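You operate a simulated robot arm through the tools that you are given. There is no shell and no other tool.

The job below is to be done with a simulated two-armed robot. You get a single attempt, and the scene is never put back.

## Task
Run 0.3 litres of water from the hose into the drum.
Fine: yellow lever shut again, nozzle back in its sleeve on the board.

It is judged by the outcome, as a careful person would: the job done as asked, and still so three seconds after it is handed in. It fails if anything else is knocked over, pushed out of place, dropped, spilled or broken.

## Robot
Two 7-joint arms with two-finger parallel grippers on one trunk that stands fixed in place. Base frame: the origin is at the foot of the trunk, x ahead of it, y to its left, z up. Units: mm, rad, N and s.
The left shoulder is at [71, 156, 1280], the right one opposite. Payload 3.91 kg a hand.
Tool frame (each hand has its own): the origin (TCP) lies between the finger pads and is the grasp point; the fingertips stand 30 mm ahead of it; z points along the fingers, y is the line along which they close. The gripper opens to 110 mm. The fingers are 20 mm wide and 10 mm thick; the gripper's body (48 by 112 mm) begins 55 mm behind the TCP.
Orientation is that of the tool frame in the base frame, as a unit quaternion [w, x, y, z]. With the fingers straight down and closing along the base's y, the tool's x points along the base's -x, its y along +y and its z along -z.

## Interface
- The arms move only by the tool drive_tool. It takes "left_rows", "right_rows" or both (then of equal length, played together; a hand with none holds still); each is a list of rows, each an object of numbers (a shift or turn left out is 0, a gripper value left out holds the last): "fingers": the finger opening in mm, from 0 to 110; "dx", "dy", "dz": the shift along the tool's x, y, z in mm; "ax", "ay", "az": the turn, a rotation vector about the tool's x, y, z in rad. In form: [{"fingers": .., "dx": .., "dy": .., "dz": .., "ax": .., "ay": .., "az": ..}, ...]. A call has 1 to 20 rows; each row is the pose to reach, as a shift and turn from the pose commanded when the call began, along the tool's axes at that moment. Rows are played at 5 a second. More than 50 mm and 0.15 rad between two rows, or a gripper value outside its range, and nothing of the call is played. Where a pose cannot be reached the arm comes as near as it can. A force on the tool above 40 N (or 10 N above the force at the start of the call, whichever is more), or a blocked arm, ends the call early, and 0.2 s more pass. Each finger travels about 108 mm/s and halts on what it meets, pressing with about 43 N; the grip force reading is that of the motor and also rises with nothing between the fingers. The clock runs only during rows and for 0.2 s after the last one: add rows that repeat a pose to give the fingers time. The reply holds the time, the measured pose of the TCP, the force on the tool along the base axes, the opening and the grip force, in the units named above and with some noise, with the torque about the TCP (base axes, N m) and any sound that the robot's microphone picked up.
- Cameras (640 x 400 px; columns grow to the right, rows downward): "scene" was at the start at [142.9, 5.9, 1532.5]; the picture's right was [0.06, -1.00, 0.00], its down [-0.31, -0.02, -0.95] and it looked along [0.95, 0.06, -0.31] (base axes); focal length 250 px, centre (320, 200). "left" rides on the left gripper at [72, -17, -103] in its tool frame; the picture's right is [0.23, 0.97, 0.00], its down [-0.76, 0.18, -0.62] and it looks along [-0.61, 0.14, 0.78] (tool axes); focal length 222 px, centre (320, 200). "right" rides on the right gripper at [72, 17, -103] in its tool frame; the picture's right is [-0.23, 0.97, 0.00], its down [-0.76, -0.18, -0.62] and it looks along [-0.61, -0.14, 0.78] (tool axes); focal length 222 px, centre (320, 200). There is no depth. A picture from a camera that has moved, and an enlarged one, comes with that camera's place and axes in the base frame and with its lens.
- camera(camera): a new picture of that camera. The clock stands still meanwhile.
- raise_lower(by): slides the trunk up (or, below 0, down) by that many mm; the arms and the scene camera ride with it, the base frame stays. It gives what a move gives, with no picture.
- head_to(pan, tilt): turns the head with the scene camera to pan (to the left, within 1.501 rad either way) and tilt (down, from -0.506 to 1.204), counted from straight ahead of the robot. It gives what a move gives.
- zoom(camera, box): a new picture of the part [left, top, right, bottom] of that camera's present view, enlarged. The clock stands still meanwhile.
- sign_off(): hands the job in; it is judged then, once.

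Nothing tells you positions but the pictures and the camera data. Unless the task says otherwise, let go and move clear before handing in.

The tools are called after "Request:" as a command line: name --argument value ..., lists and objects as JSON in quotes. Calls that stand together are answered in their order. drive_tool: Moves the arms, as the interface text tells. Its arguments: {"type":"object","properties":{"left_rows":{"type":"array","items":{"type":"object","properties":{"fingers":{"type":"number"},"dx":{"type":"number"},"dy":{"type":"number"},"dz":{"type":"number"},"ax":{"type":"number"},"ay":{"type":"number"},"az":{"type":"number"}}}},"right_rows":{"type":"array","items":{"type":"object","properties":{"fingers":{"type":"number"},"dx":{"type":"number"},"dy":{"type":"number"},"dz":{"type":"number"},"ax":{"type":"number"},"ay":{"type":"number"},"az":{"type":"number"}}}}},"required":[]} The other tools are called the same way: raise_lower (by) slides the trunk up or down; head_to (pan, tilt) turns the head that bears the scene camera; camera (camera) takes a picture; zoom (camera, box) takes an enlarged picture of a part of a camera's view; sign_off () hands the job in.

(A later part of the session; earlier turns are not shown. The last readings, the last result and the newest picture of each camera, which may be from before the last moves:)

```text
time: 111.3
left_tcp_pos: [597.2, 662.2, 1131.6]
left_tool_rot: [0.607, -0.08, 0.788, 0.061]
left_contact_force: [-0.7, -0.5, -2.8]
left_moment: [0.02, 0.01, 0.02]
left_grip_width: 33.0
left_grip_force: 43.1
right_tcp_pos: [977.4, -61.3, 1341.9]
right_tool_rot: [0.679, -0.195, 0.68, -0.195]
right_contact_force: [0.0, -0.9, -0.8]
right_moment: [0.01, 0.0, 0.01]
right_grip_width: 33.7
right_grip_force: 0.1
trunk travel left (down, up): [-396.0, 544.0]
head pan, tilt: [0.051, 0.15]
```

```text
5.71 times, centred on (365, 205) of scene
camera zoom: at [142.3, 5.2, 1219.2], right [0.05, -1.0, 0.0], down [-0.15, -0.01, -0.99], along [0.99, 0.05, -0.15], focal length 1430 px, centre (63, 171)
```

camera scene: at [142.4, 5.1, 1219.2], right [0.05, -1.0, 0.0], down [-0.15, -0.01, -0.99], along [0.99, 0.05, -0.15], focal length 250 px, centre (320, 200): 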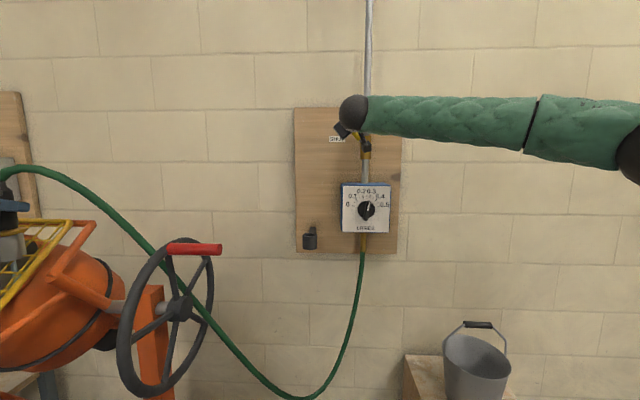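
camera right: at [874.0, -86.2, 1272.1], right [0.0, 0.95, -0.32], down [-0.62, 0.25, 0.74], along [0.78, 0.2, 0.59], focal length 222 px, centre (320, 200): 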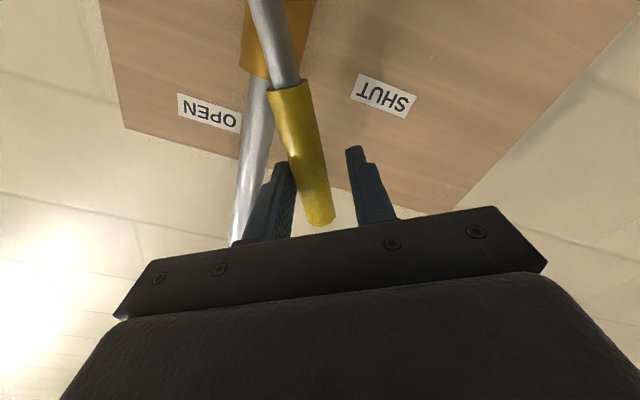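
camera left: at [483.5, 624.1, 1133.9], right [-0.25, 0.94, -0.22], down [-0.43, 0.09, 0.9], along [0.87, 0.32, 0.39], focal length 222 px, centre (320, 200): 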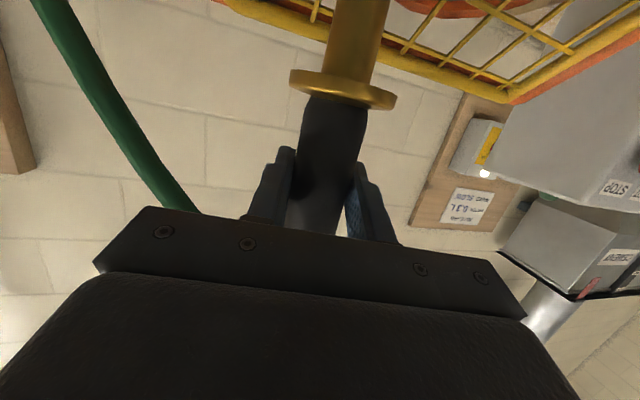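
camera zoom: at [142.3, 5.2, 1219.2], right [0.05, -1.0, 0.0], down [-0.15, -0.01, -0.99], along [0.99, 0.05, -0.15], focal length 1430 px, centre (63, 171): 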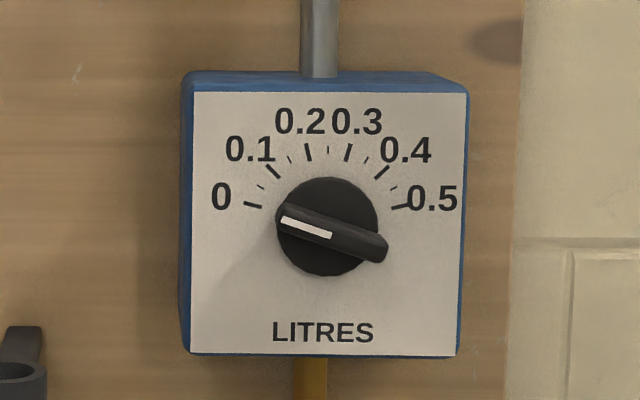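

Dial ≈ 0.015. A short further wait.

Request:
drive_tool --right_rows '[{"dx": 0}, {"dx": 0}]'

Request:
zoom --camera "scene" --box '[330, 170, 400, 240]'

Request:
zoom --camera "scene" --box '[0, 150, 130, 300]'

```text
time: 111.9
left_tcp_pos: [598.3, 660.6, 1133.3]
left_tool_rot: [0.606, -0.08, 0.789, 0.061]
left_contact_force: [-0.2, -0.1, -2.2]
left_moment: [-0.01, -0.01, 0.01]
left_grip_width: 32.6
left_grip_force: 43.3
right_tcp_pos: [976.7, -59.9, 1342.4]
right_tool_rot: [0.679, -0.195, 0.68, -0.195]
right_contact_force: [-0.6, -0.2, 0.4]
right_moment: [0.0, 0.04, 0.01]
right_grip_width: 34.0
right_grip_force: 0.0
trunk travel left (down, up): [-396.0, 544.0]
head pan, tilt: [0.051, 0.15]
```

```text
5.71 times, centred on (365, 205) of scene
camera zoom: at [142.3, 5.2, 1219.2], right [0.05, -1.0, 0.0], down [-0.15, -0.01, -0.99], along [0.99, 0.05, -0.15], focal length 1430 px, centre (63, 171)
```

zoom: 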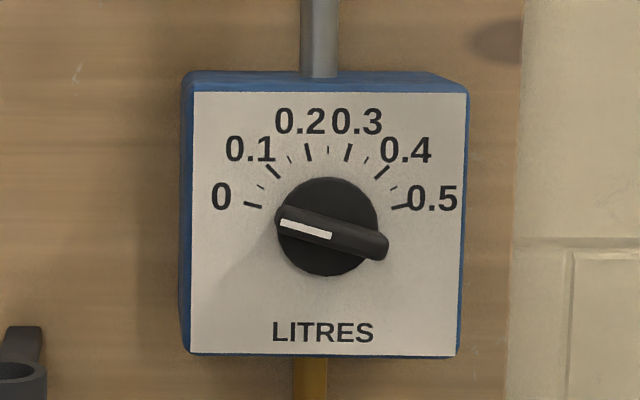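

```text
2.67 times, centred on (65, 225) of scene
camera zoom: at [142.3, 5.2, 1219.2], right [0.05, -1.0, 0.0], down [-0.15, -0.01, -0.99], along [0.99, 0.05, -0.15], focal length 668 px, centre (1000, 133)
```

zoom: 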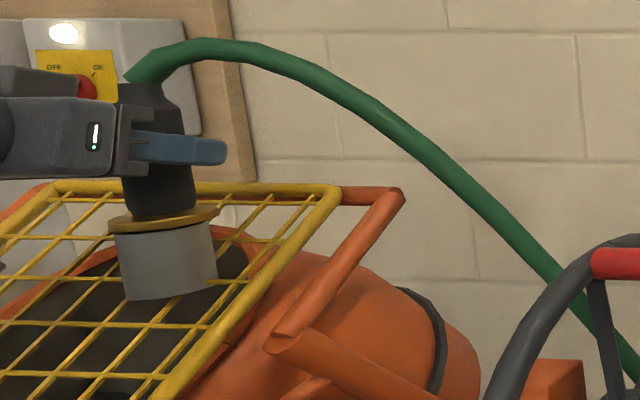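

The dial is back at 0 and the stream has stopped on its own, so the full preset 0.3 L has run. Now I'll shut the lever.

Request:
drive_tool --right_rows '[{"dx": 0.9, "dy": 12.5, "az": -0.148}, {"dx": 3.7, "dy": 24.8, "az": -0.296}, {"dx": 8.2, "dy": 36.5, "az": -0.444}, {"dx": 14.5, "dy": 47.4, "az": -0.592}, {"dx": 22.2, "dy": 57.3, "az": -0.74}, {"dx": 31.4, "dy": 65.9, "az": -0.888}, {"dx": 39.8, "dy": 72.1, "az": -1.0105}, {"dx": 45.7, "dy": 75.4, "az": -1.09}, {"dx": 45.7, "dy": 75.4, "az": -1.09}]'

Request:
camera --camera "right"

Request:
camera --camera "scene"

```text
time: 113.9
left_tcp_pos: [598.1, 661.3, 1132.7]
left_tool_rot: [0.606, -0.079, 0.789, 0.06]
left_contact_force: [0.1, 0.4, -2.5]
left_moment: [0.01, 0.0, 0.0]
left_grip_width: 33.0
left_grip_force: 42.9
right_tcp_pos: [975.3, -22.1, 1263.9]
right_tool_rot: [-0.479, 0.519, -0.48, 0.52]
right_contact_force: [-1.8, -0.6, 3.0]
right_moment: [0.06, -0.06, 0.04]
right_grip_width: 35.4
right_grip_force: 1.4
trunk travel left (down, up): [-396.0, 544.0]
head pan, tilt: [0.051, 0.15]
```

```text
taken
camera right: at [872.1, -97.7, 1252.3], right [0.0, 0.15, -0.99], down [-0.62, 0.77, 0.12], along [0.78, 0.62, 0.09], focal length 222 px, centre (320, 200)
```

right: 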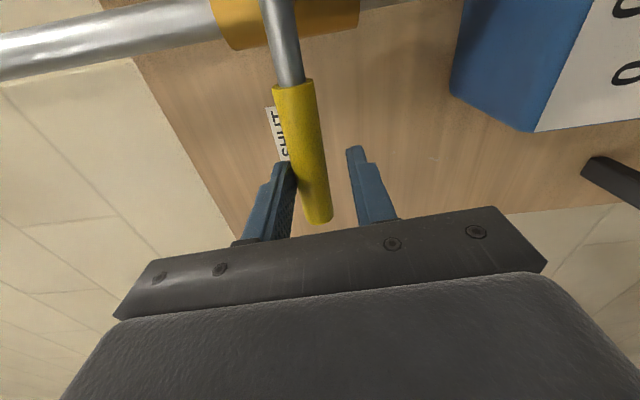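

```text
taken
camera scene: at [142.1, 5.2, 1219.2], right [0.05, -1.0, 0.0], down [-0.15, -0.01, -0.99], along [0.99, 0.05, -0.15], focal length 250 px, centre (320, 200)
```

scene: 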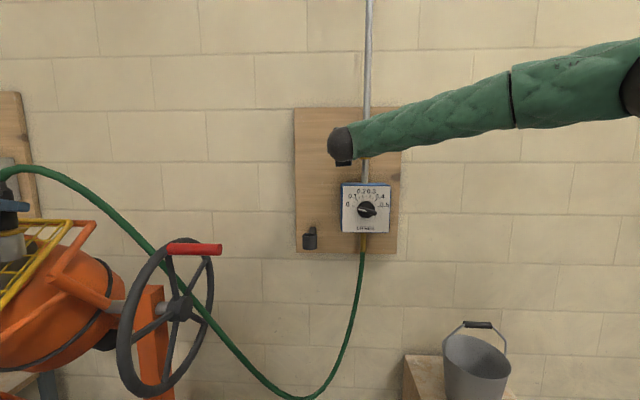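

The lever is essentially horizontal again. I'll press slightly further to feel the shut stop.

Request:
drive_tool --right_rows '[{"dy": 1.5}, {"dy": 3}, {"dy": 3}]'

Request:
camera --camera "right"

```text
time: 114.7
left_tcp_pos: [597.3, 660.2, 1134.3]
left_tool_rot: [0.606, -0.08, 0.789, 0.061]
left_contact_force: [-0.1, -0.4, -3.1]
left_moment: [-0.05, 0.03, 0.04]
left_grip_width: 32.6
left_grip_force: 42.7
right_tcp_pos: [975.4, -22.6, 1262.4]
right_tool_rot: [-0.481, 0.518, -0.481, 0.519]
right_contact_force: [0.5, -3.3, 8.5]
right_moment: [0.17, -0.17, -0.07]
right_grip_width: 38.0
right_grip_force: 4.0
trunk travel left (down, up): [-396.0, 544.0]
head pan, tilt: [0.051, 0.15]
```

```text
taken
camera right: at [872.1, -97.3, 1250.4], right [0.0, 0.15, -0.99], down [-0.62, 0.77, 0.12], along [0.78, 0.62, 0.1], focal length 222 px, centre (320, 200)
```

right: 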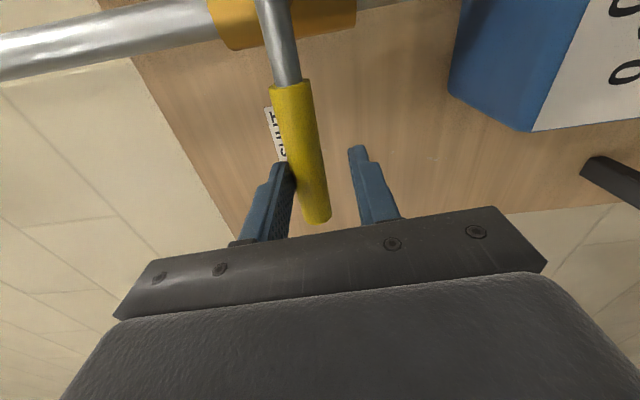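

The force builds against the stop, so the lever is fully shut. I'll centre, open the fingers and withdraw straight back.

Request:
drive_tool --right_rows '[{"dy": -5, "fingers": 40}, {"dy": -8, "fingers": 50}, {"dy": -8, "dz": -40}, {"dy": -8, "dz": -85}, {"dy": -8, "dz": -130}, {"dy": -8, "dz": -130}]'

Request:
camera --camera "right"

Request:
zoom --camera "scene" --box '[290, 100, 410, 250]'

```text
time: 116.1
left_tcp_pos: [598.0, 661.3, 1132.3]
left_tool_rot: [0.606, -0.079, 0.789, 0.06]
left_contact_force: [0.5, 0.0, -1.9]
left_moment: [-0.03, 0.0, -0.01]
left_grip_width: 32.9
left_grip_force: 43.0
right_tcp_pos: [843.4, -16.8, 1266.4]
right_tool_rot: [-0.48, 0.519, -0.481, 0.519]
right_contact_force: [-0.2, -0.1, -1.1]
right_moment: [0.01, -0.01, 0.01]
right_grip_width: 50.1
right_grip_force: 0.1
trunk travel left (down, up): [-396.0, 544.0]
head pan, tilt: [0.051, 0.15]
```

```text
taken
camera right: at [741.3, -92.3, 1255.4], right [0.0, 0.15, -0.99], down [-0.62, 0.77, 0.12], along [0.78, 0.62, 0.09], focal length 222 px, centre (320, 200)
```

right: 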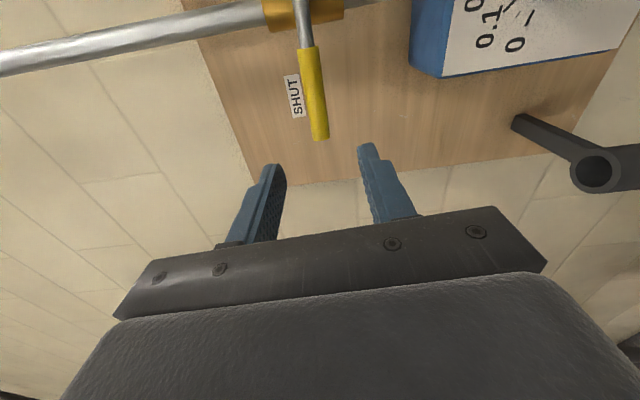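

```text
2.67 times, centred on (350, 175) of scene
camera zoom: at [143.1, 5.4, 1219.0], right [0.05, -1.0, 0.0], down [-0.15, -0.01, -0.99], along [0.99, 0.05, -0.15], focal length 668 px, centre (240, 267)
```

zoom: 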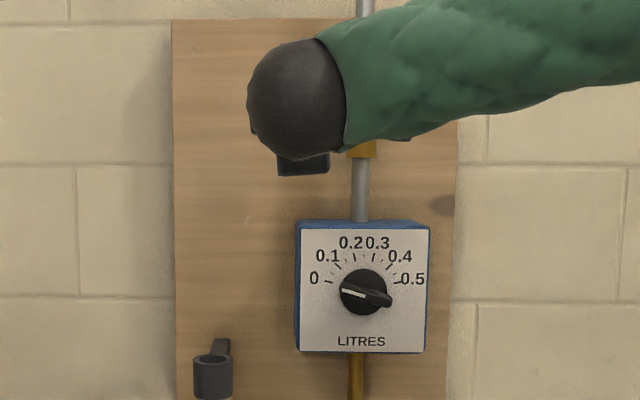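

The lever is shut and the dial is at 0. I'll move the right arm out of the way and lift the nozzle straight up out of the collar.

Request:
drive_tool --right_rows '[{"dx": 32.7, "dy": 2.6, "dz": -28.6}, {"dx": 65.4, "dy": 5.3, "dz": -57.1}, {"dx": 98.1, "dy": 7.9, "dz": -85.7}, {"dx": 130.9, "dy": 10.5, "dz": -114.3}, {"dx": 163.6, "dy": 13.1, "dz": -142.9}, {"dx": 196.3, "dy": 15.8, "dz": -171.4}, {"dx": 229, "dy": 18.4, "dz": -200}]'

Request:
drive_tool --left_rows '[{"dx": -14.5, "dz": -3.8}, {"dx": -29, "dz": -7.7}, {"dx": -50, "dz": -13.2}, {"dx": -72, "dz": -19}, {"dx": -96.7, "dz": -25.5}, {"dx": -96.7, "dz": -25.5}]'

Request:
head_to --pan 0.6 --tilt 0.2

Request:
camera --camera "scene"

```text
time: 117.7
left_tcp_pos: [598.3, 659.9, 1133.2]
left_tool_rot: [0.605, -0.079, 0.79, 0.061]
left_contact_force: [-0.2, -0.3, -1.7]
left_moment: [-0.06, 0.0, -0.02]
left_grip_width: 32.7
left_grip_force: 43.2
right_tcp_pos: [655.1, -238.7, 1253.0]
right_tool_rot: [-0.481, 0.517, -0.481, 0.519]
right_contact_force: [0.0, -0.1, 0.3]
right_moment: [0.01, -0.02, 0.04]
right_grip_width: 50.2
right_grip_force: 0.0
right hand out of reach, approached as far as the arm can: row 7
trunk travel left (down, up): [-396.0, 544.0]
head pan, tilt: [0.051, 0.15]
```

```text
time: 119.1
left_tcp_pos: [598.9, 660.6, 1231.4]
left_tool_rot: [0.606, -0.08, 0.789, 0.061]
left_contact_force: [0.0, 0.1, -2.6]
left_moment: [0.0, 0.02, 0.02]
left_grip_width: 32.8
left_grip_force: 42.9
right_tcp_pos: [654.0, -237.4, 1254.9]
right_tool_rot: [-0.481, 0.517, -0.481, 0.52]
right_contact_force: [-0.8, 0.2, 0.3]
right_moment: [0.02, 0.04, 0.01]
right_grip_width: 50.2
right_grip_force: 0.0
trunk travel left (down, up): [-396.0, 544.0]
head pan, tilt: [0.051, 0.15]
```

```text
time: 120.1
left_tcp_pos: [597.5, 660.4, 1231.6]
left_tool_rot: [0.606, -0.081, 0.789, 0.062]
left_contact_force: [0.6, -0.4, -2.0]
left_moment: [0.01, -0.01, -0.03]
left_grip_width: 33.0
left_grip_force: 43.3
right_tcp_pos: [653.8, -238.2, 1255.1]
right_tool_rot: [-0.482, 0.517, -0.481, 0.52]
right_contact_force: [-0.2, -0.2, -0.3]
right_moment: [0.02, 0.03, -0.01]
right_grip_width: 50.1
right_grip_force: 0.1
trunk travel left (down, up): [-396.0, 544.0]
head pan, tilt: [0.6, 0.201]
```

```text
taken
camera scene: at [126.4, 52.9, 1214.5], right [0.56, -0.83, 0.0], down [-0.16, -0.11, -0.98], along [0.81, 0.55, -0.2], focal length 250 px, centre (320, 200)
```

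scene: 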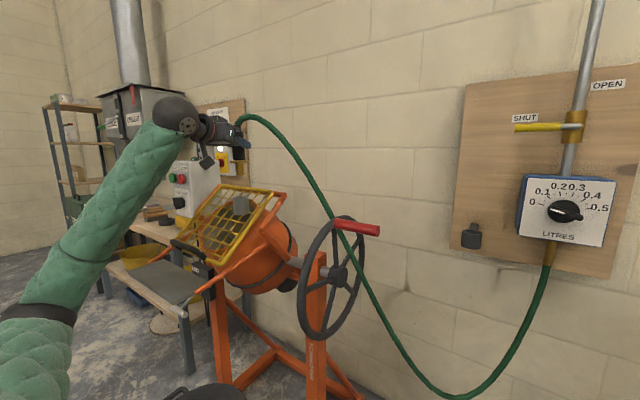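

The nozzle is clear of the collar. I'll carry it back toward the board at the same height, returning the hand to face straight ahead.

Request:
drive_tool --left_rows '[{"dx": -1.5, "dy": -43.2, "dz": 5.6, "ax": 0.0138, "az": 0.0036}, {"dx": -3, "dy": -86.3, "dz": 11.3, "ax": 0.0276, "az": 0.0073}, {"dx": -4.5, "dy": -129.5, "dz": 16.9, "ax": 0.0414, "az": 0.011}, {"dx": -6, "dy": -172.7, "dz": 22.5, "ax": 0.0553, "az": 0.0146}, {"dx": -7.5, "dy": -215.8, "dz": 28.2, "ax": 0.0691, "az": 0.0183}, {"dx": -9, "dy": -259, "dz": 33.8, "ax": 0.0829, "az": 0.0219}, {"dx": -10.5, "dy": -302.2, "dz": 39.5, "ax": 0.0967, "az": 0.0256}, {"dx": -11.9, "dy": -345.3, "dz": 45.1, "ax": 0.1105, "az": 0.0292}, {"dx": -13.4, "dy": -388.5, "dz": 50.7, "ax": 0.1243, "az": 0.0329}, {"dx": -14.9, "dy": -431.6, "dz": 56.4, "ax": 0.1381, "az": 0.0365}, {"dx": -16.4, "dy": -474.8, "dz": 62, "ax": 0.152, "az": 0.0402}, {"dx": -17.9, "dy": -518, "dz": 67.6, "ax": 0.1658, "az": 0.0438}, {"dx": -19.4, "dy": -561.1, "dz": 73.3, "ax": 0.1796, "az": 0.0475}, {"dx": -20.9, "dy": -604.3, "dz": 78.9, "ax": 0.1934, "az": 0.0511}, {"dx": -20.9, "dy": -604.3, "dz": 78.9, "ax": 0.1934, "az": 0.0511}]'

Request:
head_to --pan 0.15 --tilt 0.25

Request:
camera --camera "scene"

Request:
camera --camera "left"

```text
time: 121.6
left_tcp_pos: [703.5, 477.6, 1231.6]
left_tool_rot: [0.609, -0.066, 0.788, 0.055]
left_contact_force: [10.6, 5.9, -22.6]
left_moment: [0.06, -1.21, -0.38]
left_grip_width: 32.4
left_grip_force: 42.3
right_tcp_pos: [735.8, -67.0, 1199.7]
right_tool_rot: [0.557, -0.268, 0.608, -0.498]
right_contact_force: [7.7, 6.4, -5.3]
right_moment: [0.0, -0.4, -0.74]
right_grip_width: 49.9
right_grip_force: 0.0
trunk travel left (down, up): [-396.0, 544.0]
head pan, tilt: [0.6, 0.201]
stopped in row 7 (left hand): the arm was blocked; the commanded pose is now the measured one
```

```text
time: 122.5
left_tcp_pos: [769.2, 73.0, 1236.9]
left_tool_rot: [0.603, 0.101, 0.79, -0.056]
left_contact_force: [5.3, 9.2, -9.6]
left_moment: [-0.2, -0.38, -0.61]
left_grip_width: 32.6
left_grip_force: 43.2
right_tcp_pos: [559.2, -457.2, 1206.4]
right_tool_rot: [0.456, -0.265, 0.606, -0.596]
right_contact_force: [-0.8, -11.3, -4.9]
right_moment: [-0.34, -0.34, 0.8]
right_grip_width: 50.3
right_grip_force: 0.0
trunk travel left (down, up): [-396.0, 544.0]
head pan, tilt: [0.15, 0.25]
```

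```text
taken
camera scene: at [114.7, -61.8, 1209.7], right [0.25, -0.97, -0.03], down [-0.23, -0.03, -0.97], along [0.94, 0.25, -0.23], focal length 250 px, centre (320, 200)
```

scene: 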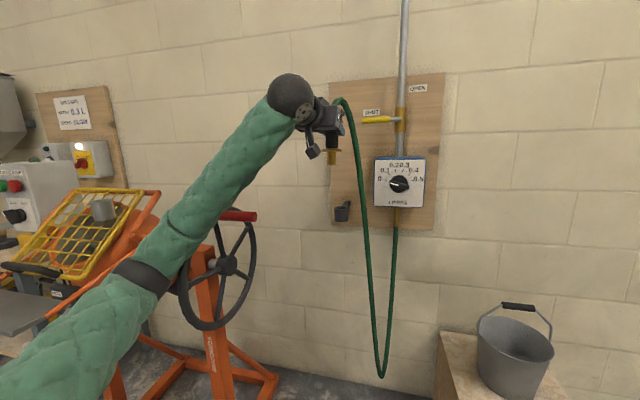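

```text
taken
camera left: at [647.9, 85.2, 1195.2], right [0.16, 0.97, -0.19], down [-0.35, 0.23, 0.91], along [0.92, -0.08, 0.38], focal length 222 px, centre (320, 200)
```

left: 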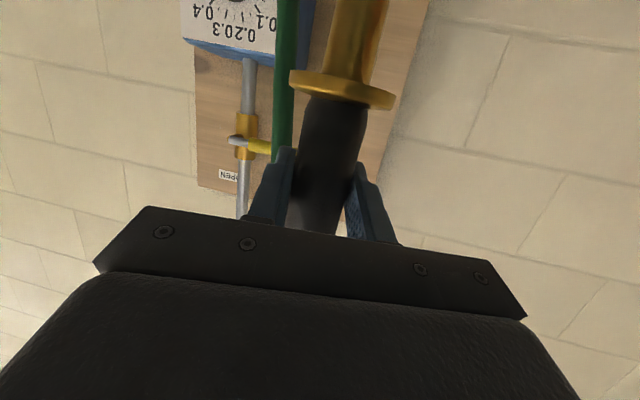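

Something went wrong: the left arm was blocked mid-swing and both arms and the camera were displaced. I'll hold still and read the state.

Request:
drive_tool --left_rows '[{"dx": 0}]'

Request:
camera --camera "scene"

```text
time: 122.8
left_tcp_pos: [823.8, 229.0, 1215.4]
left_tool_rot: [0.605, 0.074, 0.789, -0.086]
left_contact_force: [2.8, 4.8, -7.4]
left_moment: [-0.11, -0.22, -0.29]
left_grip_width: 33.0
left_grip_force: 43.2
right_tcp_pos: [610.7, -338.9, 1241.3]
right_tool_rot: [-0.421, 0.34, -0.557, 0.63]
right_contact_force: [1.6, 3.1, 3.1]
right_moment: [0.16, 0.22, -0.3]
right_grip_width: 50.0
right_grip_force: 0.1
trunk travel left (down, up): [-396.0, 544.0]
head pan, tilt: [0.15, 0.25]
stopped in row 1 (left hand): the arm was blocked; the commanded pose is now the measured one
```

```text
taken
camera scene: at [141.7, 38.6, 1208.4], right [0.16, -0.99, 0.02], down [-0.25, -0.06, -0.97], along [0.96, 0.15, -0.26], focal length 250 px, centre (320, 200)
```

scene: 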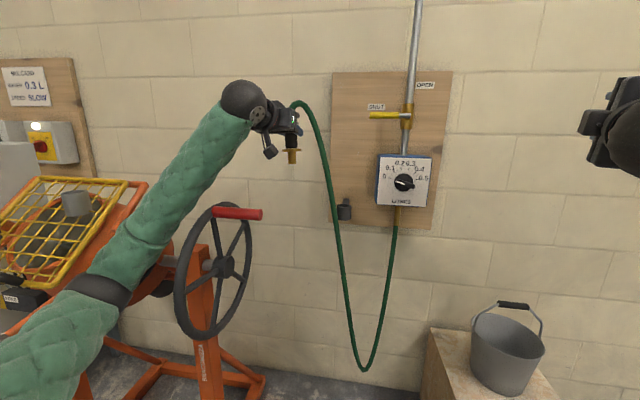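

The body appears to be swaying; I'll keep holding to let it settle and check what's touching.

Request:
drive_tool --left_rows '[{"dx": 0}, {"dx": 0}, {"dx": 0}, {"dx": 0}]'

Request:
camera --camera "scene"

Request:
camera --camera "left"

Request:
camera --camera "right"

```text
time: 123.8
left_tcp_pos: [798.0, 212.2, 1232.5]
left_tool_rot: [0.61, 0.066, 0.787, -0.059]
left_contact_force: [0.0, 0.7, -2.8]
left_moment: [-0.01, 0.01, -0.06]
left_grip_width: 33.0
left_grip_force: 42.9
right_tcp_pos: [614.4, -369.2, 1233.8]
right_tool_rot: [-0.441, 0.342, -0.562, 0.611]
right_contact_force: [0.8, 0.8, 0.0]
right_moment: [-0.03, 0.01, -0.05]
right_grip_width: 49.9
right_grip_force: 0.0
trunk travel left (down, up): [-396.0, 544.0]
head pan, tilt: [0.15, 0.25]
```

```text
taken
camera scene: at [140.5, 16.4, 1210.1], right [0.15, -0.99, 0.0], down [-0.24, -0.04, -0.97], along [0.96, 0.14, -0.25], focal length 250 px, centre (320, 200)
```

scene: 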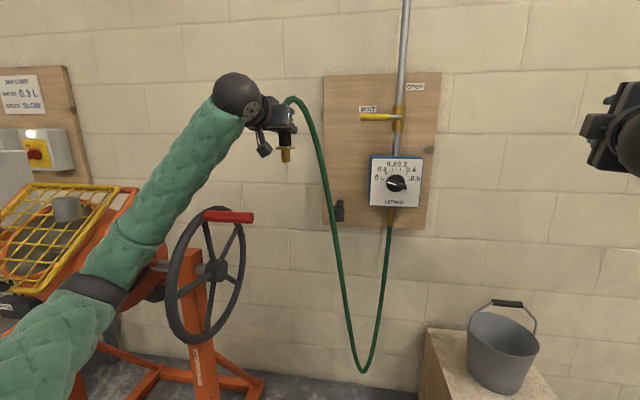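

```text
taken
camera left: at [677.6, 215.9, 1189.4], right [0.12, 0.97, -0.23], down [-0.37, 0.26, 0.89], along [0.92, -0.02, 0.39], focal length 222 px, centre (320, 200)
```

left: 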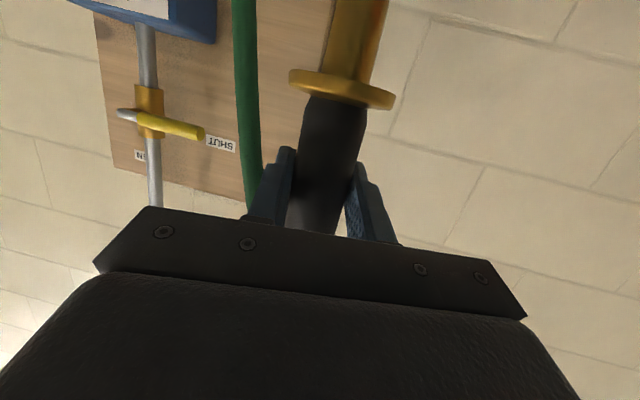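

```text
taken
camera right: at [494.6, -397.6, 1196.9], right [0.24, 0.23, -0.94], down [-0.31, 0.94, 0.15], along [0.92, 0.26, 0.29], focal length 222 px, centre (320, 200)
```

right: 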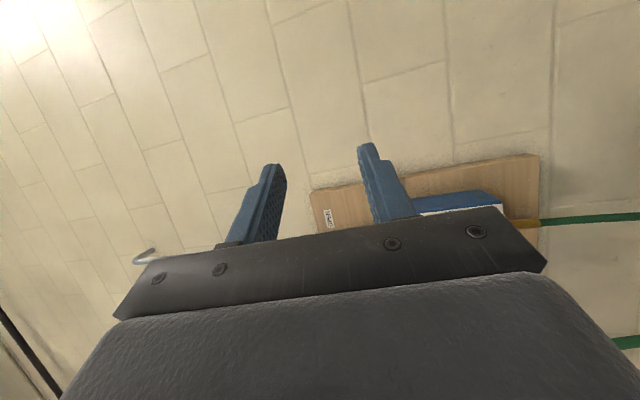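

Things have settled and contact forces are back to normal; the nozzle is still gripped. I'll look left to see what the arm hit and whether anything was disturbed.

Request:
head_to --pan 0.75 --tilt 0.5

Request:
camera --camera "scene"

```text
time: 124.8
left_tcp_pos: [798.5, 207.4, 1231.6]
left_tool_rot: [0.609, 0.068, 0.788, -0.059]
left_contact_force: [1.1, 0.5, -3.5]
left_moment: [0.0, 0.03, -0.03]
left_grip_width: 32.9
left_grip_force: 43.3
right_tcp_pos: [613.2, -372.6, 1233.2]
right_tool_rot: [-0.44, 0.341, -0.563, 0.61]
right_contact_force: [0.0, -0.7, 1.1]
right_moment: [0.01, 0.0, 0.0]
right_grip_width: 50.1
right_grip_force: 0.0
trunk travel left (down, up): [-396.0, 544.0]
head pan, tilt: [0.75, 0.499]
```

```text
taken
camera scene: at [116.5, 62.0, 1186.8], right [0.68, -0.73, 0.0], down [-0.35, -0.33, -0.88], along [0.64, 0.6, -0.48], focal length 250 px, centre (320, 200)
```

scene: 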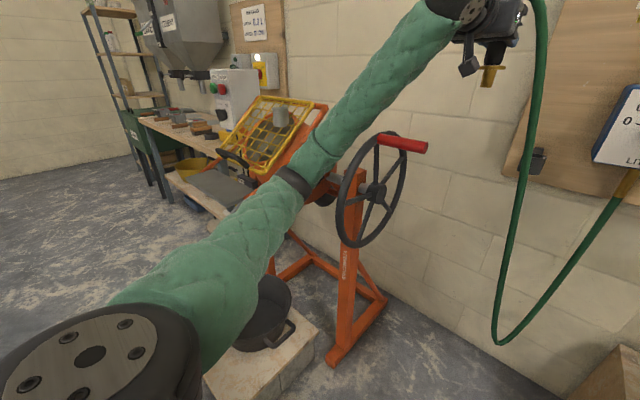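

I'll zoom to check the drum, collar and wheel against their earlier positions.

Request:
zoom --camera "scene" --box '[200, 80, 340, 200]'

Request:
zoom --camera "scene" --box '[300, 110, 460, 270]'

Request:
zoom --camera "scene" --box '[120, 230, 400, 400]'

```text
3.33 times, centred on (270, 140) of scene
camera zoom: at [116.5, 62.0, 1186.8], right [0.68, -0.73, 0.0], down [-0.35, -0.33, -0.88], along [0.64, 0.6, -0.48], focal length 834 px, centre (487, 400)
```

zoom: 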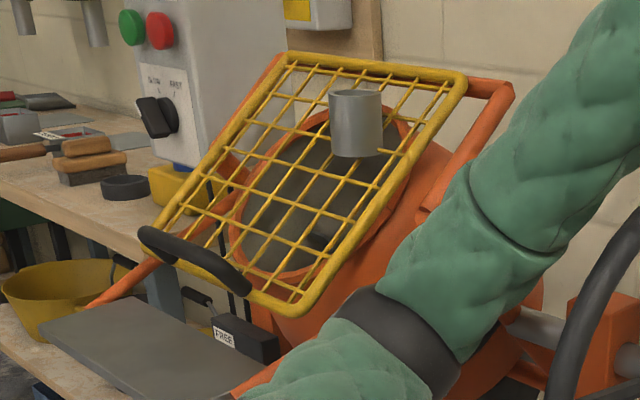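

```text
2.50 times, centred on (380, 190) of scene
camera zoom: at [116.5, 62.0, 1186.8], right [0.68, -0.73, 0.0], down [-0.35, -0.33, -0.88], along [0.64, 0.6, -0.48], focal length 626 px, centre (170, 225)
```

zoom: 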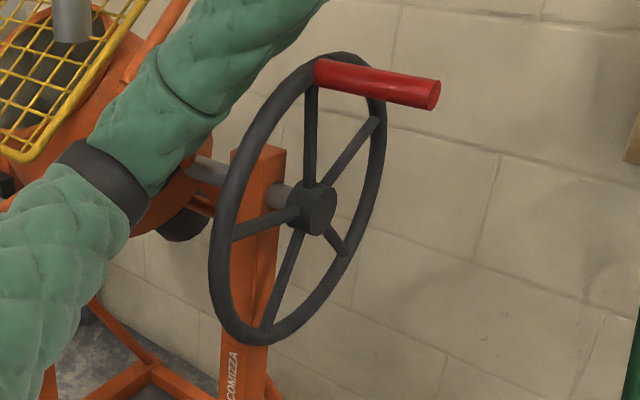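

```text
2.29 times, centred on (260, 315) of scene
camera zoom: at [116.5, 62.0, 1186.8], right [0.68, -0.73, 0.0], down [-0.35, -0.33, -0.88], along [0.64, 0.6, -0.48], focal length 572 px, centre (457, -63)
```

zoom: 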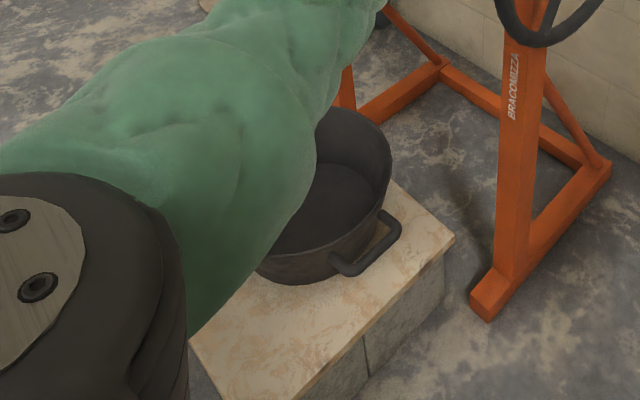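

The collar, wheel handle and pot are where they were, so nothing seems disturbed; the stop came from the arm itself flipping posture. The nozzle is still held properly. I'll first straighten the hand in place with small steps.

Request:
drive_tool --left_rows '[{"ax": -0.044, "ay": 0.001, "az": -0.009}, {"ax": -0.088, "ay": 0.0025, "az": -0.018}, {"ax": -0.132, "ay": 0.004, "az": -0.027}, {"ax": -0.1766, "ay": 0.005, "az": -0.0359}, {"ax": -0.1766, "ay": 0.005, "az": -0.0359}]'

Request:
head_to --pan 0.3 --tilt 0.3

Request:
camera --camera "scene"

```text
time: 126.0
left_tcp_pos: [797.8, 208.3, 1232.2]
left_tool_rot: [0.61, 0.001, 0.793, -0.001]
left_contact_force: [0.1, 0.9, -1.1]
left_moment: [-0.01, 0.02, 0.02]
left_grip_width: 32.7
left_grip_force: 43.2
right_tcp_pos: [613.6, -371.4, 1232.8]
right_tool_rot: [-0.44, 0.341, -0.563, 0.611]
right_contact_force: [0.4, -0.6, 0.7]
right_moment: [0.01, -0.02, 0.01]
right_grip_width: 50.3
right_grip_force: 0.0
trunk travel left (down, up): [-396.0, 544.0]
head pan, tilt: [0.75, 0.499]
```

```text
time: 126.9
left_tcp_pos: [798.4, 207.4, 1233.7]
left_tool_rot: [0.609, 0.001, 0.793, 0.0]
left_contact_force: [0.5, 0.1, -2.7]
left_moment: [0.03, 0.0, 0.03]
left_grip_width: 32.9
left_grip_force: 43.3
right_tcp_pos: [612.8, -373.2, 1232.1]
right_tool_rot: [-0.44, 0.341, -0.563, 0.611]
right_contact_force: [0.1, -0.8, 0.2]
right_moment: [0.01, 0.03, -0.02]
right_grip_width: 50.1
right_grip_force: 0.0
trunk travel left (down, up): [-396.0, 544.0]
head pan, tilt: [0.3, 0.3]
```

```text
taken
camera scene: at [138.9, 27.7, 1205.2], right [0.3, -0.95, 0.0], down [-0.28, -0.09, -0.95], along [0.91, 0.28, -0.3], focal length 250 px, centre (320, 200)
```

scene: 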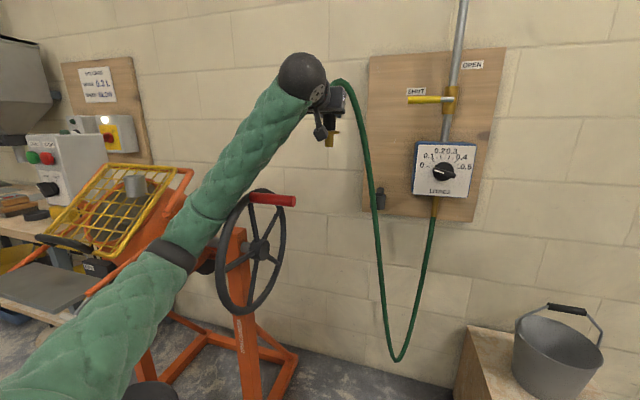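

The hand is straight, but the forearm now hangs fairly close to the wheel. I'll raise the trunk 150 mm to lift everything clear before moving sideways.

Request:
raise_lower --by 150

Request:
camera --camera "scene"

```text
time: 128.7
left_tcp_pos: [797.0, 205.6, 1384.2]
left_tool_rot: [0.61, 0.001, 0.792, 0.0]
left_contact_force: [0.9, 0.5, -2.1]
left_moment: [-0.01, 0.0, -0.01]
left_grip_width: 32.8
left_grip_force: 43.2
right_tcp_pos: [612.5, -375.1, 1381.8]
right_tool_rot: [-0.44, 0.342, -0.564, 0.609]
right_contact_force: [0.6, -1.0, 0.1]
right_moment: [-0.01, 0.01, 0.01]
right_grip_width: 50.2
right_grip_force: 0.1
trunk travel left (down, up): [-546.0, 394.0]
head pan, tilt: [0.3, 0.3]
```

```text
taken
camera scene: at [138.9, 25.9, 1355.6], right [0.3, -0.96, 0.0], down [-0.28, -0.09, -0.96], along [0.91, 0.28, -0.3], focal length 250 px, centre (320, 200)
```

scene: 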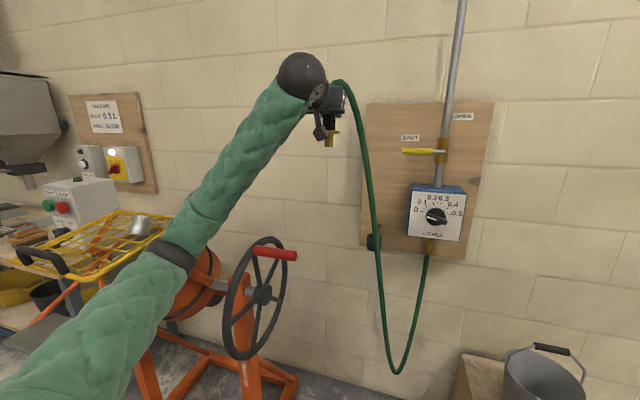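

Now I'll shift sideways to line up with the sleeve in small steps.

Request:
drive_tool --left_rows '[{"dy": -20}, {"dy": -40}, {"dy": -60}, {"dy": -80}, {"dy": -100}, {"dy": -121}, {"dy": -121}]'

Request:
camera --camera "scene"

```text
time: 130.4
left_tcp_pos: [788.3, 92.9, 1388.5]
left_tool_rot: [0.613, 0.0, 0.79, 0.003]
left_contact_force: [5.7, -3.0, -0.1]
left_moment: [0.02, 0.15, 0.21]
left_grip_width: 32.5
left_grip_force: 43.9
right_tcp_pos: [636.7, -308.4, 1377.1]
right_tool_rot: [0.453, -0.2, 0.639, -0.589]
right_contact_force: [0.1, -9.9, -5.4]
right_moment: [-0.24, -0.29, 0.6]
right_grip_width: 50.3
right_grip_force: 0.0
trunk travel left (down, up): [-546.0, 394.0]
head pan, tilt: [0.3, 0.3]
stopped in row 7 (right hand): the arm was blocked; the commanded pose is now the measured one
```

```text
taken
camera scene: at [182.2, 100.3, 1356.7], right [0.51, -0.86, 0.01], down [-0.25, -0.15, -0.96], along [0.82, 0.49, -0.29], focal length 250 px, centre (320, 200)
```

scene: 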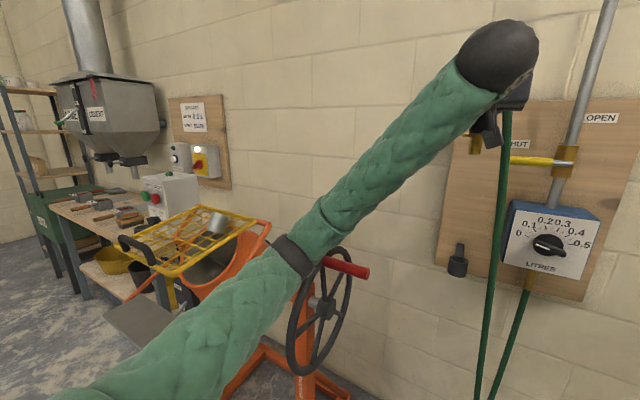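

The body swayed again as the left arm changed posture. I'll let it settle and look.

Request:
drive_tool --left_rows '[{"dx": 0}, {"dx": 0}]'

Request:
drive_tool --left_rows '[{"dx": 0}, {"dx": 0}, {"dx": 0}, {"dx": 0}]'

Request:
camera --camera "scene"

Request:
camera --camera "left"

```text
time: 130.7
left_tcp_pos: [750.5, -94.2, 1387.1]
left_tool_rot: [0.611, 0.074, 0.787, -0.047]
left_contact_force: [9.0, 13.1, -0.7]
left_moment: [-0.08, 0.09, -0.61]
left_grip_width: 32.4
left_grip_force: 43.3
right_tcp_pos: [655.8, -380.0, 1412.5]
right_tool_rot: [0.608, -0.007, 0.698, -0.379]
right_contact_force: [-74.5, -66.8, 59.2]
right_moment: [2.44, 3.54, 7.24]
right_grip_width: 50.2
right_grip_force: 0.0
trunk travel left (down, up): [-546.0, 394.0]
head pan, tilt: [0.3, 0.3]
stopped in row 1 (left hand): the arm was blocked; the commanded pose is now the measured one
```

```text
time: 131.0
left_tcp_pos: [596.5, -458.0, 1336.1]
left_tool_rot: [0.482, 0.248, 0.794, -0.275]
left_contact_force: [-5.6, 5.9, -8.6]
left_moment: [-0.34, -0.37, 0.19]
left_grip_width: 31.9
left_grip_force: 43.3
right_tcp_pos: [598.4, -583.5, 1134.6]
right_tool_rot: [0.405, -0.08, 0.904, -0.116]
right_contact_force: [4.6, 8.8, 7.7]
right_moment: [-0.3, 0.66, -0.5]
right_grip_width: 50.2
right_grip_force: 0.0
trunk travel left (down, up): [-546.0, 394.0]
head pan, tilt: [0.3, 0.3]
stopped in row 1 (left hand): the arm was blocked; the commanded pose is now the measured one
```

```text
taken
camera scene: at [378.0, 65.6, 1348.1], right [0.52, -0.85, -0.04], down [-0.37, -0.18, -0.91], along [0.77, 0.49, -0.41], focal length 250 px, centre (320, 200)
```

scene: 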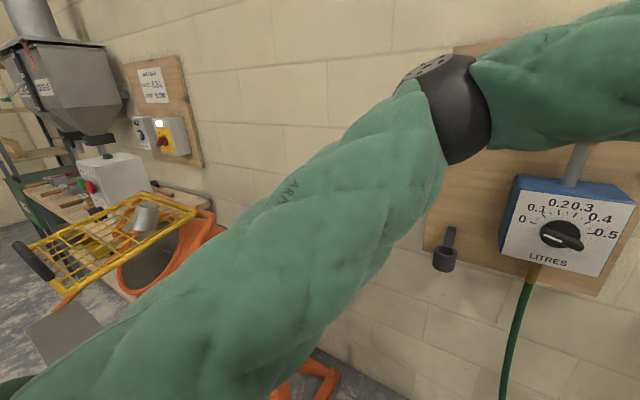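

```text
taken
camera left: at [489.0, -390.5, 1314.9], right [0.55, 0.74, -0.4], down [0.04, 0.45, 0.89], along [0.83, -0.5, 0.22], focal length 222 px, centre (320, 200)
```

left: 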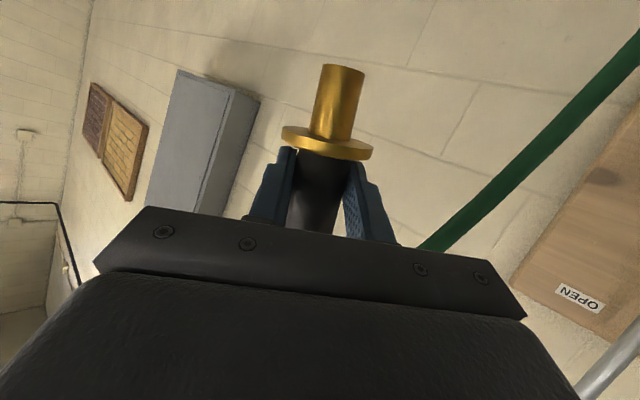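

The body and both arms swung violently and the arms are displaced, though the nozzle is still gripped. I'll let time pass with only a small head move and see if it settles.

Request:
head_to --pan 0.2 --tilt 0.3

Request:
camera --camera "scene"

Request:
camera --camera "left"

Request:
camera --camera "right"

```text
time: 131.7
left_tcp_pos: [383.1, -473.6, 1372.5]
left_tool_rot: [0.567, 0.294, 0.739, -0.214]
left_contact_force: [1.7, -5.1, -8.0]
left_moment: [-0.08, -0.2, 0.13]
left_grip_width: 32.6
left_grip_force: 43.0
right_tcp_pos: [406.6, -623.3, 1223.6]
right_tool_rot: [0.439, -0.119, 0.846, -0.278]
right_contact_force: [9.3, 4.9, -0.2]
right_moment: [-0.17, 0.2, -0.57]
right_grip_width: 50.2
right_grip_force: 0.0
trunk travel left (down, up): [-546.0, 394.0]
head pan, tilt: [0.201, 0.3]
```

```text
taken
camera scene: at [120.0, -155.6, 1355.6], right [-0.1, -0.99, -0.01], down [-0.29, 0.04, -0.95], along [0.95, -0.09, -0.3], focal length 250 px, centre (320, 200)
```

scene: 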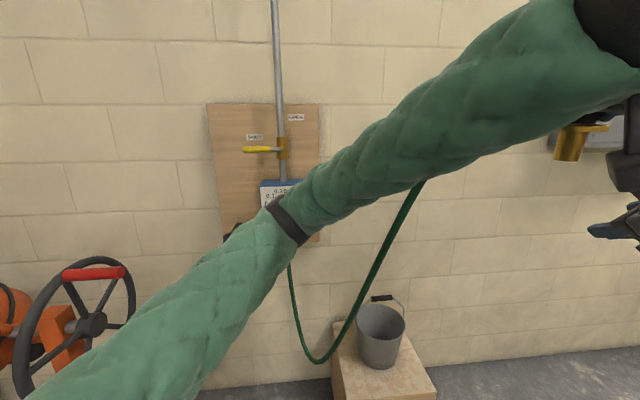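

```text
taken
camera left: at [284.1, -404.0, 1330.6], right [0.62, 0.76, -0.2], down [-0.18, 0.39, 0.9], along [0.76, -0.52, 0.38], focal length 222 px, centre (320, 200)
```

left: 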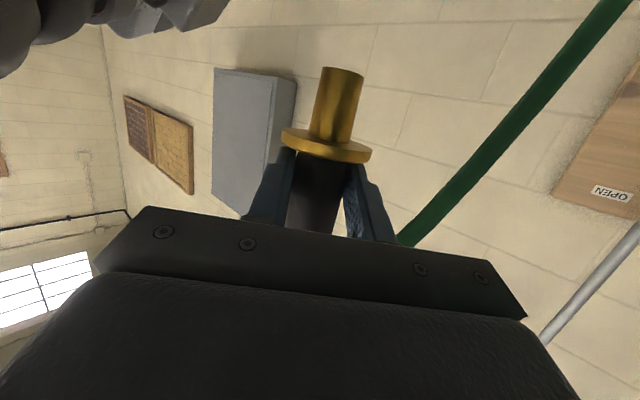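

```text
taken
camera right: at [281.6, -606.3, 1212.4], right [0.17, 0.9, -0.41], down [-0.07, 0.42, 0.9], along [0.98, -0.13, 0.13], focal length 222 px, centre (320, 200)
```

right: 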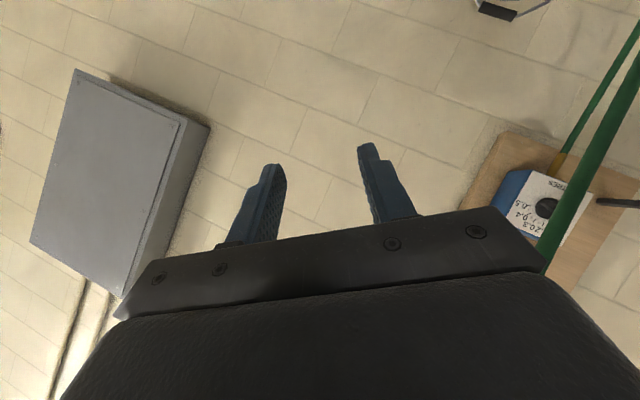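

It's still swinging but decaying; the board, lever and bucket look intact. I'll let more time pass.

Request:
head_to --pan 0.1 --tilt 0.35

Request:
head_to --pan 0.0 --tilt 0.3

Request:
camera --camera "scene"

```text
time: 132.4
left_tcp_pos: [461.5, -394.3, 1382.3]
left_tool_rot: [0.587, 0.252, 0.749, -0.176]
left_contact_force: [-7.8, -11.7, -4.7]
left_moment: [0.07, -0.1, 0.68]
left_grip_width: 32.7
left_grip_force: 43.1
right_tcp_pos: [510.9, -529.2, 1222.3]
right_tool_rot: [0.502, -0.166, 0.826, -0.196]
right_contact_force: [8.7, 4.0, -4.1]
right_moment: [-0.1, 0.03, -0.25]
right_grip_width: 50.1
right_grip_force: 0.0
trunk travel left (down, up): [-546.0, 394.0]
head pan, tilt: [0.099, 0.351]
```

```text
time: 133.0
left_tcp_pos: [461.8, -392.9, 1387.1]
left_tool_rot: [0.595, 0.223, 0.756, -0.154]
left_contact_force: [-1.6, -2.7, 1.9]
left_moment: [0.2, 0.22, 0.18]
left_grip_width: 32.4
left_grip_force: 43.0
right_tcp_pos: [491.9, -522.5, 1223.8]
right_tool_rot: [0.486, -0.2, 0.813, -0.252]
right_contact_force: [-1.6, -0.3, 3.0]
right_moment: [0.04, 0.09, 0.07]
right_grip_width: 50.0
right_grip_force: 0.0
trunk travel left (down, up): [-546.0, 394.0]
head pan, tilt: [0.0, 0.3]
```

```text
taken
camera scene: at [104.4, 30.1, 1361.4], right [0.06, -1.0, -0.01], down [-0.28, -0.01, -0.96], along [0.96, 0.06, -0.28], focal length 250 px, centre (320, 200)
```

scene: 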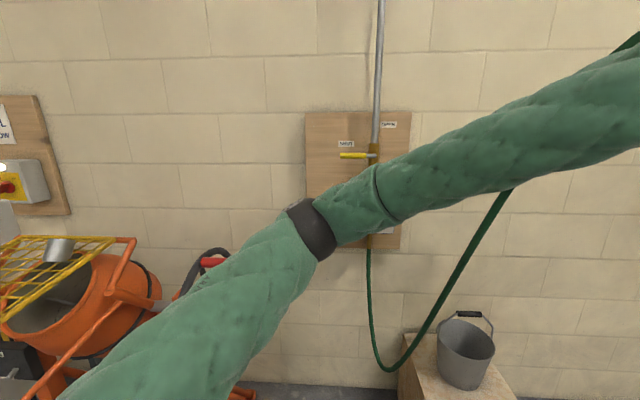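

It's nearly settled. One more pause.

Request:
head_to --pan 0.1 --tilt 0.35

Request:
head_to --pan 0.0 --tilt 0.35

Request:
camera --camera "scene"

Request:
camera --camera "left"

Request:
camera --camera "right"

```text
time: 133.7
left_tcp_pos: [460.9, -413.5, 1375.9]
left_tool_rot: [0.573, 0.26, 0.752, -0.199]
left_contact_force: [3.0, 1.1, -2.4]
left_moment: [0.0, 0.1, -0.2]
left_grip_width: 32.5
left_grip_force: 42.9
right_tcp_pos: [472.8, -547.5, 1214.6]
right_tool_rot: [0.451, -0.163, 0.831, -0.281]
right_contact_force: [3.2, 1.3, 0.3]
right_moment: [-0.05, 0.16, -0.25]
right_grip_width: 50.3
right_grip_force: 0.1
trunk travel left (down, up): [-546.0, 394.0]
head pan, tilt: [0.099, 0.351]
```

```text
time: 134.4
left_tcp_pos: [454.2, -432.2, 1374.9]
left_tool_rot: [0.574, 0.264, 0.75, -0.195]
left_contact_force: [0.3, 0.7, -2.5]
left_moment: [0.0, 0.05, -0.09]
left_grip_width: 32.4
left_grip_force: 43.2
right_tcp_pos: [467.8, -560.8, 1211.2]
right_tool_rot: [0.457, -0.159, 0.829, -0.28]
right_contact_force: [1.0, 0.7, -0.1]
right_moment: [-0.04, 0.05, -0.09]
right_grip_width: 49.9
right_grip_force: 0.0
trunk travel left (down, up): [-546.0, 394.0]
head pan, tilt: [0.0, 0.351]
```

```text
taken
camera scene: at [145.4, 5.9, 1349.8], right [0.01, -1.0, 0.0], down [-0.35, -0.01, -0.94], along [0.94, 0.0, -0.35], focal length 250 px, centre (320, 200)
```

scene: 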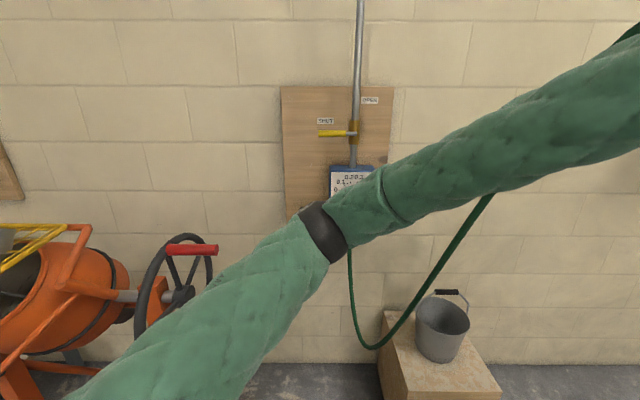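

```text
taken
camera left: at [350.2, -371.4, 1333.2], right [0.56, 0.8, -0.21], down [-0.21, 0.38, 0.9], along [0.8, -0.46, 0.38], focal length 222 px, centre (320, 200)
```

left: 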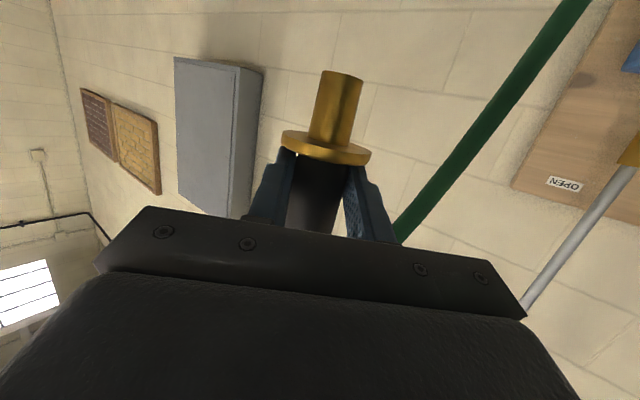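

```text
taken
camera right: at [341.3, -554.8, 1195.7], right [0.11, 0.89, -0.44], down [-0.12, 0.45, 0.88], along [0.99, -0.05, 0.16], focal length 222 px, centre (320, 200)
```

right: 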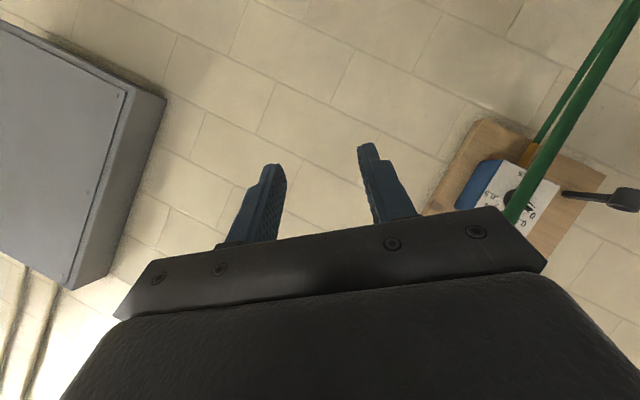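

Everything has come to rest, the body is back at its nominal place, and the lever and bucket look untouched. I must check whether the drum or wheel got turned.

Request:
head_to --pan 0.75 --tilt 0.35

Request:
camera --camera "scene"

Request:
zoom --camera "scene" --box '[220, 110, 340, 250]'

Request:
zoom --camera "scene" --box '[310, 190, 450, 350]'

```text
time: 135.5
left_tcp_pos: [444.4, -441.4, 1374.8]
left_tool_rot: [0.574, 0.269, 0.748, -0.194]
left_contact_force: [-0.4, -0.3, -1.6]
left_moment: [0.01, 0.01, 0.01]
left_grip_width: 32.4
left_grip_force: 42.6
right_tcp_pos: [460.9, -570.0, 1210.1]
right_tool_rot: [0.46, -0.155, 0.829, -0.278]
right_contact_force: [-0.9, -0.2, -0.8]
right_moment: [-0.03, 0.0, 0.02]
right_grip_width: 50.2
right_grip_force: 0.0
trunk travel left (down, up): [-546.0, 394.0]
head pan, tilt: [0.75, 0.351]
```

```text
taken
camera scene: at [117.2, 62.3, 1350.7], right [0.68, -0.73, 0.0], down [-0.25, -0.23, -0.94], along [0.69, 0.64, -0.34], focal length 250 px, centre (320, 200)
```

scene: 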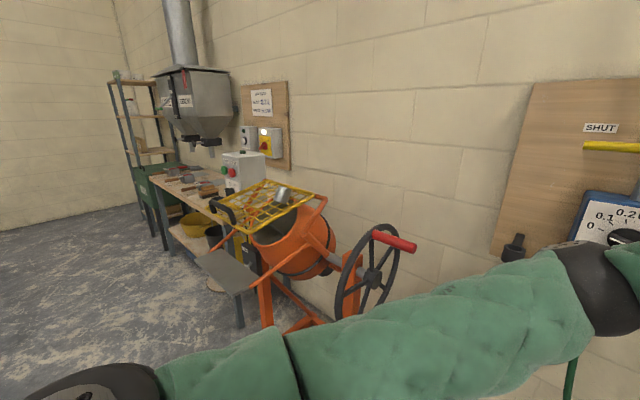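

```text
2.86 times, centred on (280, 180) of scene
camera zoom: at [117.2, 62.3, 1350.7], right [0.68, -0.73, 0.0], down [-0.25, -0.23, -0.94], along [0.69, 0.64, -0.34], focal length 715 px, centre (434, 257)
```

zoom: 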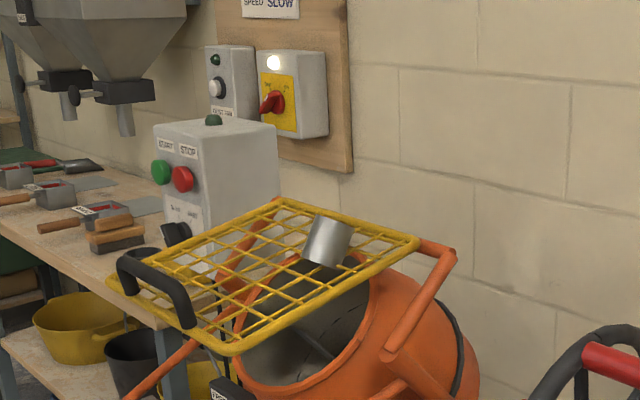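

```text
2.50 times, centred on (380, 270) of scene
camera zoom: at [117.2, 62.3, 1350.7], right [0.68, -0.73, 0.0], down [-0.25, -0.23, -0.94], along [0.69, 0.64, -0.34], focal length 626 px, centre (170, 25)
```

zoom: 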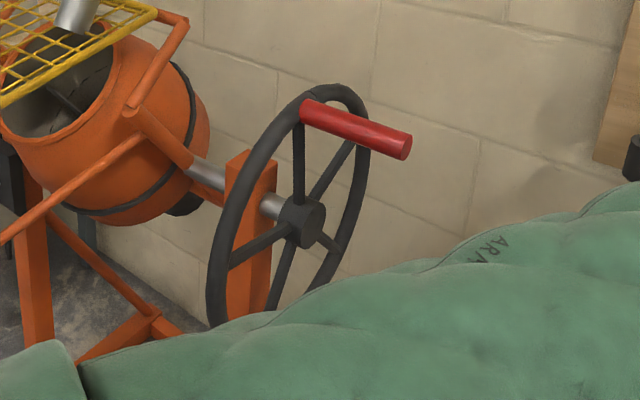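

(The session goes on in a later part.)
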